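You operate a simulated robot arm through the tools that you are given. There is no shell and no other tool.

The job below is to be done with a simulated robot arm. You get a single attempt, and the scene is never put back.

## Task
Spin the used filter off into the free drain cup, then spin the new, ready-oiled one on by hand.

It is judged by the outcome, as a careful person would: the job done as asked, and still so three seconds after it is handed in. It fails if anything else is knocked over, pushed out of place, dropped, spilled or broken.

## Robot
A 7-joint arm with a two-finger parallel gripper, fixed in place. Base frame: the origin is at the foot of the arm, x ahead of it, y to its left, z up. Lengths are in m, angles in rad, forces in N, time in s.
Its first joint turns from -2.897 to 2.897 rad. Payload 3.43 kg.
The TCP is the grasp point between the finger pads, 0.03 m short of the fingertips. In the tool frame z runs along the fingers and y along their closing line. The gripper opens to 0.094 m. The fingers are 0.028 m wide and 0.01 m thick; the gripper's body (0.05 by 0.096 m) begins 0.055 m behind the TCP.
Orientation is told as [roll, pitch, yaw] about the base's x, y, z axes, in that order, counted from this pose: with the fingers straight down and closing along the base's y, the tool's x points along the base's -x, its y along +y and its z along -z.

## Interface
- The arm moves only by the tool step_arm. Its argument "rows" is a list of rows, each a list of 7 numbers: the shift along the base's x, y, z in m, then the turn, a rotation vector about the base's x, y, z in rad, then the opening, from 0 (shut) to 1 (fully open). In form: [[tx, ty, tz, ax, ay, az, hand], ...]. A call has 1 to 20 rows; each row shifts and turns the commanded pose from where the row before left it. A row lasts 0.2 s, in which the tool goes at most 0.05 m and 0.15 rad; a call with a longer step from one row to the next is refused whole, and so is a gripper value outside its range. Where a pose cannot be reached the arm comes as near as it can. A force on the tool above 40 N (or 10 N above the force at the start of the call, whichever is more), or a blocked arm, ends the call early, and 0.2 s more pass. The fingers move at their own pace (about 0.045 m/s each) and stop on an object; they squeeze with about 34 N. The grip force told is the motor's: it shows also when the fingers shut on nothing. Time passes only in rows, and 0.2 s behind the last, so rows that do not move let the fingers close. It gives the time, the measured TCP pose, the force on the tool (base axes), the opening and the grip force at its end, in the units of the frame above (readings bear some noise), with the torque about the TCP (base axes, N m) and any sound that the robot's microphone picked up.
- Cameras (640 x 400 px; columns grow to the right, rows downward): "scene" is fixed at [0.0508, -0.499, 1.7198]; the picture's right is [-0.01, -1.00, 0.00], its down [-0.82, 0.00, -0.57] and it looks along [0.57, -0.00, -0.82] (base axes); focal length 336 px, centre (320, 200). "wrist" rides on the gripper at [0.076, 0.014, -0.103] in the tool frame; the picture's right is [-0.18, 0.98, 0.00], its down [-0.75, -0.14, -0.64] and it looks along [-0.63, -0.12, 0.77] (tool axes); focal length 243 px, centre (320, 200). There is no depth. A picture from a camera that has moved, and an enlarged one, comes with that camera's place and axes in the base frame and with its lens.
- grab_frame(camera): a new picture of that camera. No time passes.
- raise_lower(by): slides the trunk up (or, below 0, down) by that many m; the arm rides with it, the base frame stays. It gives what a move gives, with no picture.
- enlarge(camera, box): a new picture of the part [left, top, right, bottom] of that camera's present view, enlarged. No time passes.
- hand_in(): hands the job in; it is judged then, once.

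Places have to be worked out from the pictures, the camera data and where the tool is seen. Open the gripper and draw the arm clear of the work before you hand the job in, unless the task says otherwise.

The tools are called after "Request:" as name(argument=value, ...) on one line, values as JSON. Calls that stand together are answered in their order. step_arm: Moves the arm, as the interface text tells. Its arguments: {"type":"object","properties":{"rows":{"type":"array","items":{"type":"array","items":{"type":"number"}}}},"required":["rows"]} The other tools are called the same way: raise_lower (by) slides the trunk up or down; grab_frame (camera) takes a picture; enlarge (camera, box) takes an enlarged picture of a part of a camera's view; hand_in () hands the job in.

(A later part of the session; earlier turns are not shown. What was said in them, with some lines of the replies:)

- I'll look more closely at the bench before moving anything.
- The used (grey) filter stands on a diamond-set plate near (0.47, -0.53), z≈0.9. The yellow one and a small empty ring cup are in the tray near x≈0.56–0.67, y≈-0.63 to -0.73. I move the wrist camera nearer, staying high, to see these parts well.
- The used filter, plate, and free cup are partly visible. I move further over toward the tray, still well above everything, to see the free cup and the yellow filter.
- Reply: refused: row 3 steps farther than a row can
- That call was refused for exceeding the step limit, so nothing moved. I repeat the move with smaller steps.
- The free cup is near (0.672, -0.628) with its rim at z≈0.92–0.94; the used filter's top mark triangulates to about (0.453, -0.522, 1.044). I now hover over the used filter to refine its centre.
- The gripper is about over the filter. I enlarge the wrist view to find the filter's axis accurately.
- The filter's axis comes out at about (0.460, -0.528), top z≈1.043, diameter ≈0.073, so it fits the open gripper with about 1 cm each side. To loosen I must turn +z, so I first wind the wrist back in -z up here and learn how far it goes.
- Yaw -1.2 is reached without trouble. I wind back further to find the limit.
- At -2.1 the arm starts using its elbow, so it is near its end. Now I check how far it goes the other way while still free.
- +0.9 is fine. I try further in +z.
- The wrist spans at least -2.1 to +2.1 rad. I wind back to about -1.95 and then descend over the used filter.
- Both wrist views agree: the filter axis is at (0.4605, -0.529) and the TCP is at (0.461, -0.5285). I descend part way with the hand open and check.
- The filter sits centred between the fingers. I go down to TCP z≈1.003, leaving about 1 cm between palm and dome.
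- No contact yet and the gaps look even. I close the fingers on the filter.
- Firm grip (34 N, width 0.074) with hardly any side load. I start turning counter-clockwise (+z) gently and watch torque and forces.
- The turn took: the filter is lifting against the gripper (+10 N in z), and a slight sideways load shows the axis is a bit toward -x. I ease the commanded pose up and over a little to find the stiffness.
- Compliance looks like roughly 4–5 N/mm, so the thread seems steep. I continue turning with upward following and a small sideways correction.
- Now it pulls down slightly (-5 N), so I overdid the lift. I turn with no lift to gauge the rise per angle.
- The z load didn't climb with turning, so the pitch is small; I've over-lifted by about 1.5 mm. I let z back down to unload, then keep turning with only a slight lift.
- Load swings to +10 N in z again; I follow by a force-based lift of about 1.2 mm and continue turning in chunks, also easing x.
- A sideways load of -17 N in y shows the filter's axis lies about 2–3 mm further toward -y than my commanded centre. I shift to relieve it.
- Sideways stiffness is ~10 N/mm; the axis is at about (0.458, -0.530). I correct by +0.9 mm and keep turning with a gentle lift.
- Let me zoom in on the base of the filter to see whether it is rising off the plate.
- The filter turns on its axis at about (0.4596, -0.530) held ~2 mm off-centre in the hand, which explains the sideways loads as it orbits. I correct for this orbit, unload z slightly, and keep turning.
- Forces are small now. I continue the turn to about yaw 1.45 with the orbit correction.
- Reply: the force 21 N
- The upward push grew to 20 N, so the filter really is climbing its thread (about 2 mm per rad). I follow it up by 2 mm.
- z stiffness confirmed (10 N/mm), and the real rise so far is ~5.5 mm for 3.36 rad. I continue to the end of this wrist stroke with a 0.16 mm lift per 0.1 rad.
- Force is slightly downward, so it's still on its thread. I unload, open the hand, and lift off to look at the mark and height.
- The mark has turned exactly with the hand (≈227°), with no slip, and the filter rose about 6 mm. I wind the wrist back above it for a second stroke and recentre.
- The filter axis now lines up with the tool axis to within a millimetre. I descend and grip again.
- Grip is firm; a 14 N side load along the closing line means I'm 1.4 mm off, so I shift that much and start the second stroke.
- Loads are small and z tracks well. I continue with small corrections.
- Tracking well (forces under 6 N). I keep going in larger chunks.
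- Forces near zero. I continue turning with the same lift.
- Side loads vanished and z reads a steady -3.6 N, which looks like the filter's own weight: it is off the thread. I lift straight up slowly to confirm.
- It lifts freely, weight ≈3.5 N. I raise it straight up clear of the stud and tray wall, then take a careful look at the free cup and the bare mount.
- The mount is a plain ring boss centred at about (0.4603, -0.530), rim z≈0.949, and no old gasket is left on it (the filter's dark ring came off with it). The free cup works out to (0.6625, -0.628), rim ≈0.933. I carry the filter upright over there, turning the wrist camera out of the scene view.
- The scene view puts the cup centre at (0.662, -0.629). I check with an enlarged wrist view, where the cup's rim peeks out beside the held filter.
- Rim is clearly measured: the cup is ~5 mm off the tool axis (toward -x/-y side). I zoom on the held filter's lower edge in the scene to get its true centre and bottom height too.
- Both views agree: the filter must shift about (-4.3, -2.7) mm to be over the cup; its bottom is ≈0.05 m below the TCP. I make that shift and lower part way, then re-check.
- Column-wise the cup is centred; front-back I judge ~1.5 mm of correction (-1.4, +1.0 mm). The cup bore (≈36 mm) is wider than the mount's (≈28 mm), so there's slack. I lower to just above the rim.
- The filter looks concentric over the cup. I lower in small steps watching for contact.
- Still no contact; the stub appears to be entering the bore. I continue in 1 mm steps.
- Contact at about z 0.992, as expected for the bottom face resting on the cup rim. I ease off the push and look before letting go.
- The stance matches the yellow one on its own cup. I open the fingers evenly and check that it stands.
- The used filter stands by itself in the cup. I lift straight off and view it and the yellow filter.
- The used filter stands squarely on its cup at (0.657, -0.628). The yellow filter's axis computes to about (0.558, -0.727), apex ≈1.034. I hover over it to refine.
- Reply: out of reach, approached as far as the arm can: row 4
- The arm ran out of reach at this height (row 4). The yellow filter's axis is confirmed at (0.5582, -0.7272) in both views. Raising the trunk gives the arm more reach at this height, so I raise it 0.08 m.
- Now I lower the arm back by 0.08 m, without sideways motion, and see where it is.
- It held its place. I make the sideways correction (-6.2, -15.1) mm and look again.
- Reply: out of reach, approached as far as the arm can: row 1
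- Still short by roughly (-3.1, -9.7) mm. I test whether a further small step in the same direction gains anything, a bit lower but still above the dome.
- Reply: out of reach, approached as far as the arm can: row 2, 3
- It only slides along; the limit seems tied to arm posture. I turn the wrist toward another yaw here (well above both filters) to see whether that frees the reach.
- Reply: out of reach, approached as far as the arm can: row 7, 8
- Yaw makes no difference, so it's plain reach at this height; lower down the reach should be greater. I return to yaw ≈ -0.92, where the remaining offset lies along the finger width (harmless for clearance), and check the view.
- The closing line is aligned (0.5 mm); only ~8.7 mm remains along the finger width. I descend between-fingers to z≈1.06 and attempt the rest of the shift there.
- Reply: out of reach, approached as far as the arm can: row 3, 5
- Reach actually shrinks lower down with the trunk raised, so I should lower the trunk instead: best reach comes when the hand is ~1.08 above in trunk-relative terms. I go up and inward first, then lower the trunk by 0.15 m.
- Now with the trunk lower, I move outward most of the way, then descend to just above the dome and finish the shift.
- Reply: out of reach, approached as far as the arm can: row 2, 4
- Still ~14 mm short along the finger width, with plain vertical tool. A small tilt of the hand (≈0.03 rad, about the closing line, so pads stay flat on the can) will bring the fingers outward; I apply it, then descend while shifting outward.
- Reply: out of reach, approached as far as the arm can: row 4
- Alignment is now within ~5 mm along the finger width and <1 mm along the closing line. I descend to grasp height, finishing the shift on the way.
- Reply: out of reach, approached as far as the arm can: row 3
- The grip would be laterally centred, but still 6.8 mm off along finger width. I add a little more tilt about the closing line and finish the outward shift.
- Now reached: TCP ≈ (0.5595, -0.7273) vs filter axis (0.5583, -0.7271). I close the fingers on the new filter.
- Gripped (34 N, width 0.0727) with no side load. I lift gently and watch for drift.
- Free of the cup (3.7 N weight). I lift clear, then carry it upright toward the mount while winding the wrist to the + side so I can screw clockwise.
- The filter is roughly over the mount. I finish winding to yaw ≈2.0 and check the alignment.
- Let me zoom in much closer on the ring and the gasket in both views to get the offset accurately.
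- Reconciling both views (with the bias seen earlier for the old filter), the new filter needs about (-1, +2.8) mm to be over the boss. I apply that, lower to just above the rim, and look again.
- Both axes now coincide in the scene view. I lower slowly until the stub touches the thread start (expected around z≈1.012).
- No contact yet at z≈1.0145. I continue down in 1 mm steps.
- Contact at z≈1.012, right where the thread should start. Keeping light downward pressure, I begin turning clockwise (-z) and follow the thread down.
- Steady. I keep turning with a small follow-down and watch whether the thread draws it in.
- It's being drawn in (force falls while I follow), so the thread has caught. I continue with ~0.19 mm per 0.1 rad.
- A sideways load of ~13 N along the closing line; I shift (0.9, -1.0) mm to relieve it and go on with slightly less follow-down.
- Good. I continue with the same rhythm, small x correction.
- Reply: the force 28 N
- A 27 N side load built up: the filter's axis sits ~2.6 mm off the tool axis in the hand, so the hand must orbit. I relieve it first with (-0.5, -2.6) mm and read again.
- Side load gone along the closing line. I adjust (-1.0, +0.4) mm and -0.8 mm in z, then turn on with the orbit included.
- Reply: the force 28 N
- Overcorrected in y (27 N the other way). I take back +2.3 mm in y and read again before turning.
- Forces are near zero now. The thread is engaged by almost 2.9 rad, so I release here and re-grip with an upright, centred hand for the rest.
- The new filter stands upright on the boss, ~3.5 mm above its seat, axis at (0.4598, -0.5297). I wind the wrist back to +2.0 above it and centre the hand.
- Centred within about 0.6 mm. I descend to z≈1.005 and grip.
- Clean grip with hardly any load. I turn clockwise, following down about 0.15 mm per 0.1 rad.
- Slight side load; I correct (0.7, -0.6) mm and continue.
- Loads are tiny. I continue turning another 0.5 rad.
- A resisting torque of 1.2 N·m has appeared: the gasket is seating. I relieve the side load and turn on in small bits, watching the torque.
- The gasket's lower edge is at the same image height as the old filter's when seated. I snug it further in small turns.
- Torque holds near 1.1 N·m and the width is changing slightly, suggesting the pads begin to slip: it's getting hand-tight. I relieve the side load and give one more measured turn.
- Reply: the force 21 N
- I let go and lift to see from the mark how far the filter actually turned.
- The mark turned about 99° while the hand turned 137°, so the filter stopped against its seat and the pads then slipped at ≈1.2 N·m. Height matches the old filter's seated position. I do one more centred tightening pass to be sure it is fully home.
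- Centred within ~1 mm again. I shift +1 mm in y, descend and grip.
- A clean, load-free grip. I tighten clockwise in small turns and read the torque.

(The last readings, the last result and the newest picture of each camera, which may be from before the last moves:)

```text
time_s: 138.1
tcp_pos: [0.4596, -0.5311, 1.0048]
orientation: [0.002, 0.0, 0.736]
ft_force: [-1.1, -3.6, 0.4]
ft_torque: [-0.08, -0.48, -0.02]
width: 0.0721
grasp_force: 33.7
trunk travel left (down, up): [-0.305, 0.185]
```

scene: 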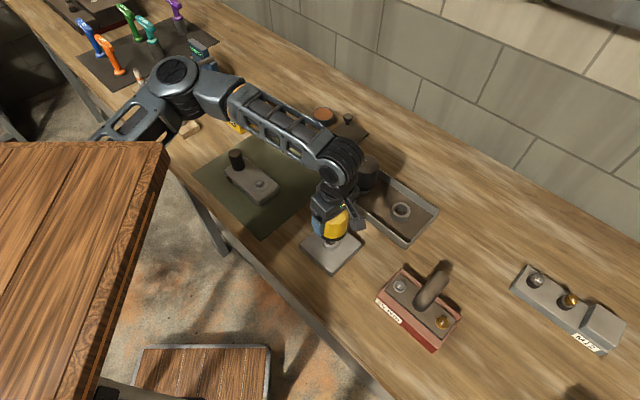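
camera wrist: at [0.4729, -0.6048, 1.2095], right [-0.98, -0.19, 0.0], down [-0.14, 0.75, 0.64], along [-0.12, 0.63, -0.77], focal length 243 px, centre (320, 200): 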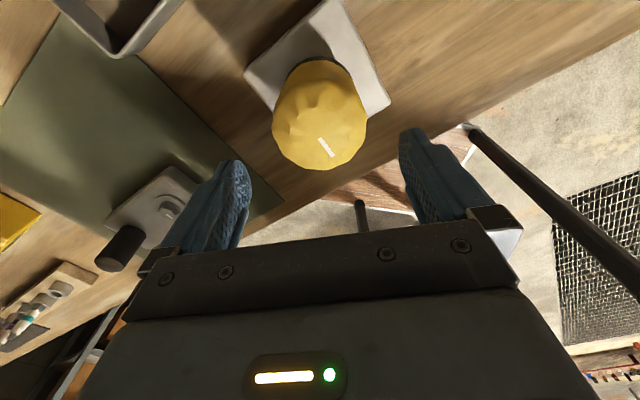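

Torque rises to 1.16 N·m and then the pads jump a facet: the filter itself is tight. I release, lift off, and compare the mark.

Request:
step_arm(rows=[[0, 0, 0, 0, 0, 0, 0.85], [0, 0, 0, 0, 0, 0, 1], [0, 0, 0, 0, 0, 0, 1], [0, 0, 0.02, 0, 0, 0, 1], [0, 0, 0.03, 0, 0, 0, 1], [0, 0, 0.03, 0, 0, 0, 1], [0, 0, 0.03, 0, 0, 0, 1], [0, 0, 0, 0, 0, 0, 1]])

Request:
enlarge(camera="wrist", box=[250, 60, 390, 180])

Request:
grab_frame(camera="scene")

```text
time_s: 139.9
tcp_pos: [0.4601, -0.5294, 1.116]
orientation: [0.003, 0.0, 0.739]
ft_force: [-0.6, 0.2, 0.5]
ft_torque: [-0.04, -0.01, 0.04]
width: 0.0939
grasp_force: 0.0
trunk travel left (down, up): [-0.305, 0.185]
```

```text
3.33 times, centred on (320, 120) of wrist
camera zoom: at [0.3941, -0.5696, 1.218], right [-0.53, 0.85, 0.0], down [0.65, 0.4, 0.64], along [0.54, 0.34, -0.77], focal length 809 px, centre (320, 467)
```

zoom: 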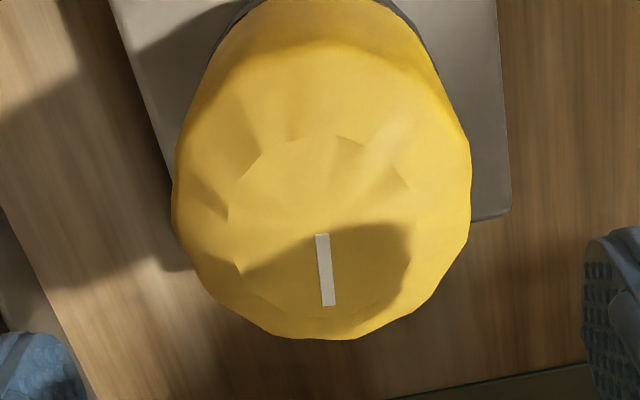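

```text
taken
```

scene: 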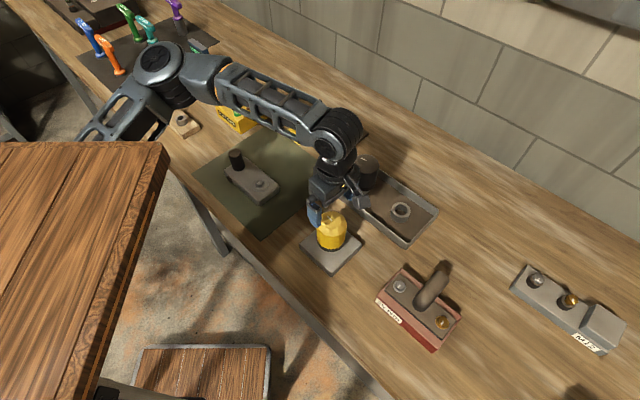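

The mark hasn't moved (still ≈37°), so the new filter is hard home and hand-tight. I draw the arm up and away so I can inspect everything.

Request:
step_arm(rows=[[0, 0, 0.04, 0, 0, 0, 1], [0, 0, 0.04, 0, 0, 0, 1], [-0.012, 0.03, 0.03, 0, 0, -0.1, 1], [-0.018, 0.035, 0.02, 0, 0, -0.15, 1], [-0.018, 0.035, 0.01, 0, 0, -0.15, 1], [-0.018, 0.035, 0.01, 0, 0, -0.15, 1], [-0.018, 0.035, 0, 0, 0, -0.15, 1], [-0.01, 0.02, 0, 0, 0, 0, 1], [0, 0, 0, 0, 0, 0, 1]])

Request:
grab_frame(camera="scene")

Request:
enlarge(camera="scene", box=[295, 195, 375, 275])

Request:
enlarge(camera="scene", box=[325, 140, 445, 250])

```text
time_s: 141.9
tcp_pos: [0.366, -0.3404, 1.264]
orientation: [0.002, -0.001, 0.04]
ft_force: [0.6, -0.4, 0.2]
ft_torque: [-0.01, -0.02, -0.04]
width: 0.094
grasp_force: 0.0
trunk travel left (down, up): [-0.305, 0.185]
```

```text
taken
```

scene: 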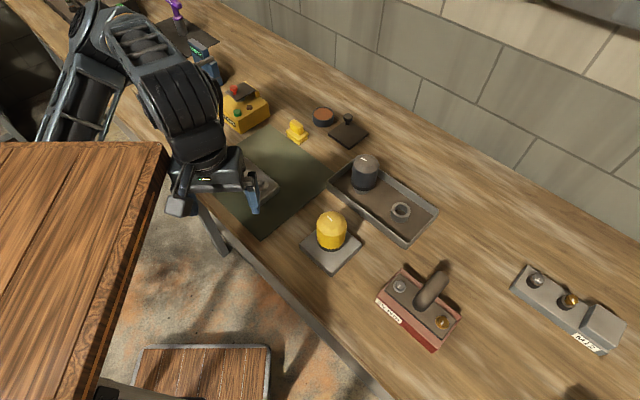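

```text
5.00 times, centred on (335, 235) of scene
camera zoom: at [0.0508, -0.499, 1.7198], right [-0.01, -1.0, 0.0], down [-0.82, 0.0, -0.57], along [0.57, 0.0, -0.82], focal length 1678 px, centre (245, 25)
```

zoom: 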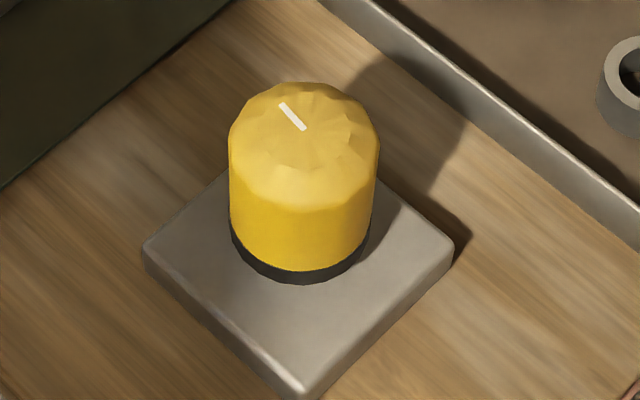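

```text
3.64 times, centred on (385, 195) of scene
camera zoom: at [0.0508, -0.499, 1.7198], right [-0.01, -1.0, 0.0], down [-0.82, 0.0, -0.57], along [0.57, 0.0, -0.82], focal length 1220 px, centre (84, 218)
```

zoom: 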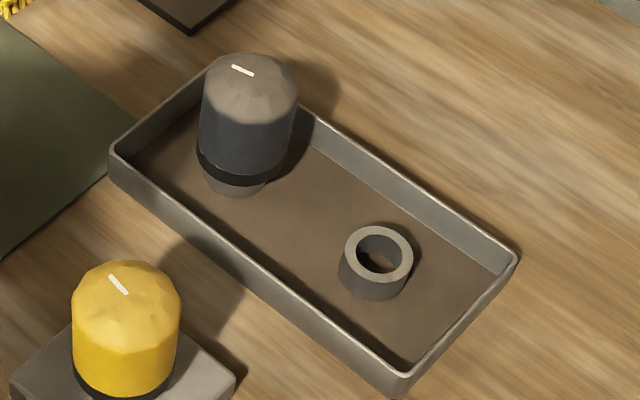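

Everything checks out. The used filter stands squarely in its drain cup, and the new yellow filter sits on the mount at exactly the old one's seated outline. The other cup, tray and tools look undisturbed. The gripper is open and the arm is clear, so I hand the job in.

Request:
hand_in()

```text
The job is handed in.
```

The filter swap is done and handed in; I don't have the verdict yet.

- **Used filter:** it came off in just under one full turn and stands upright in the drain cup that was free. It was still in the same place in the last picture.
- **New filter:** it is screwed onto the mount and stopped firmly at about 1.2 N·m, where the gripper's fingers began to slip. Its white mark did not move on a second tightening try. In the pictures it sits at the same height as the old one did.
- **Rest of the bench:** the tray, the other cup and the tools looked undisturbed, and I saw no spill.

To reach the new filter I had to lower the trunk, and I left it 0.07 m below where it started. The gripper is open and the arm is clear of the work.
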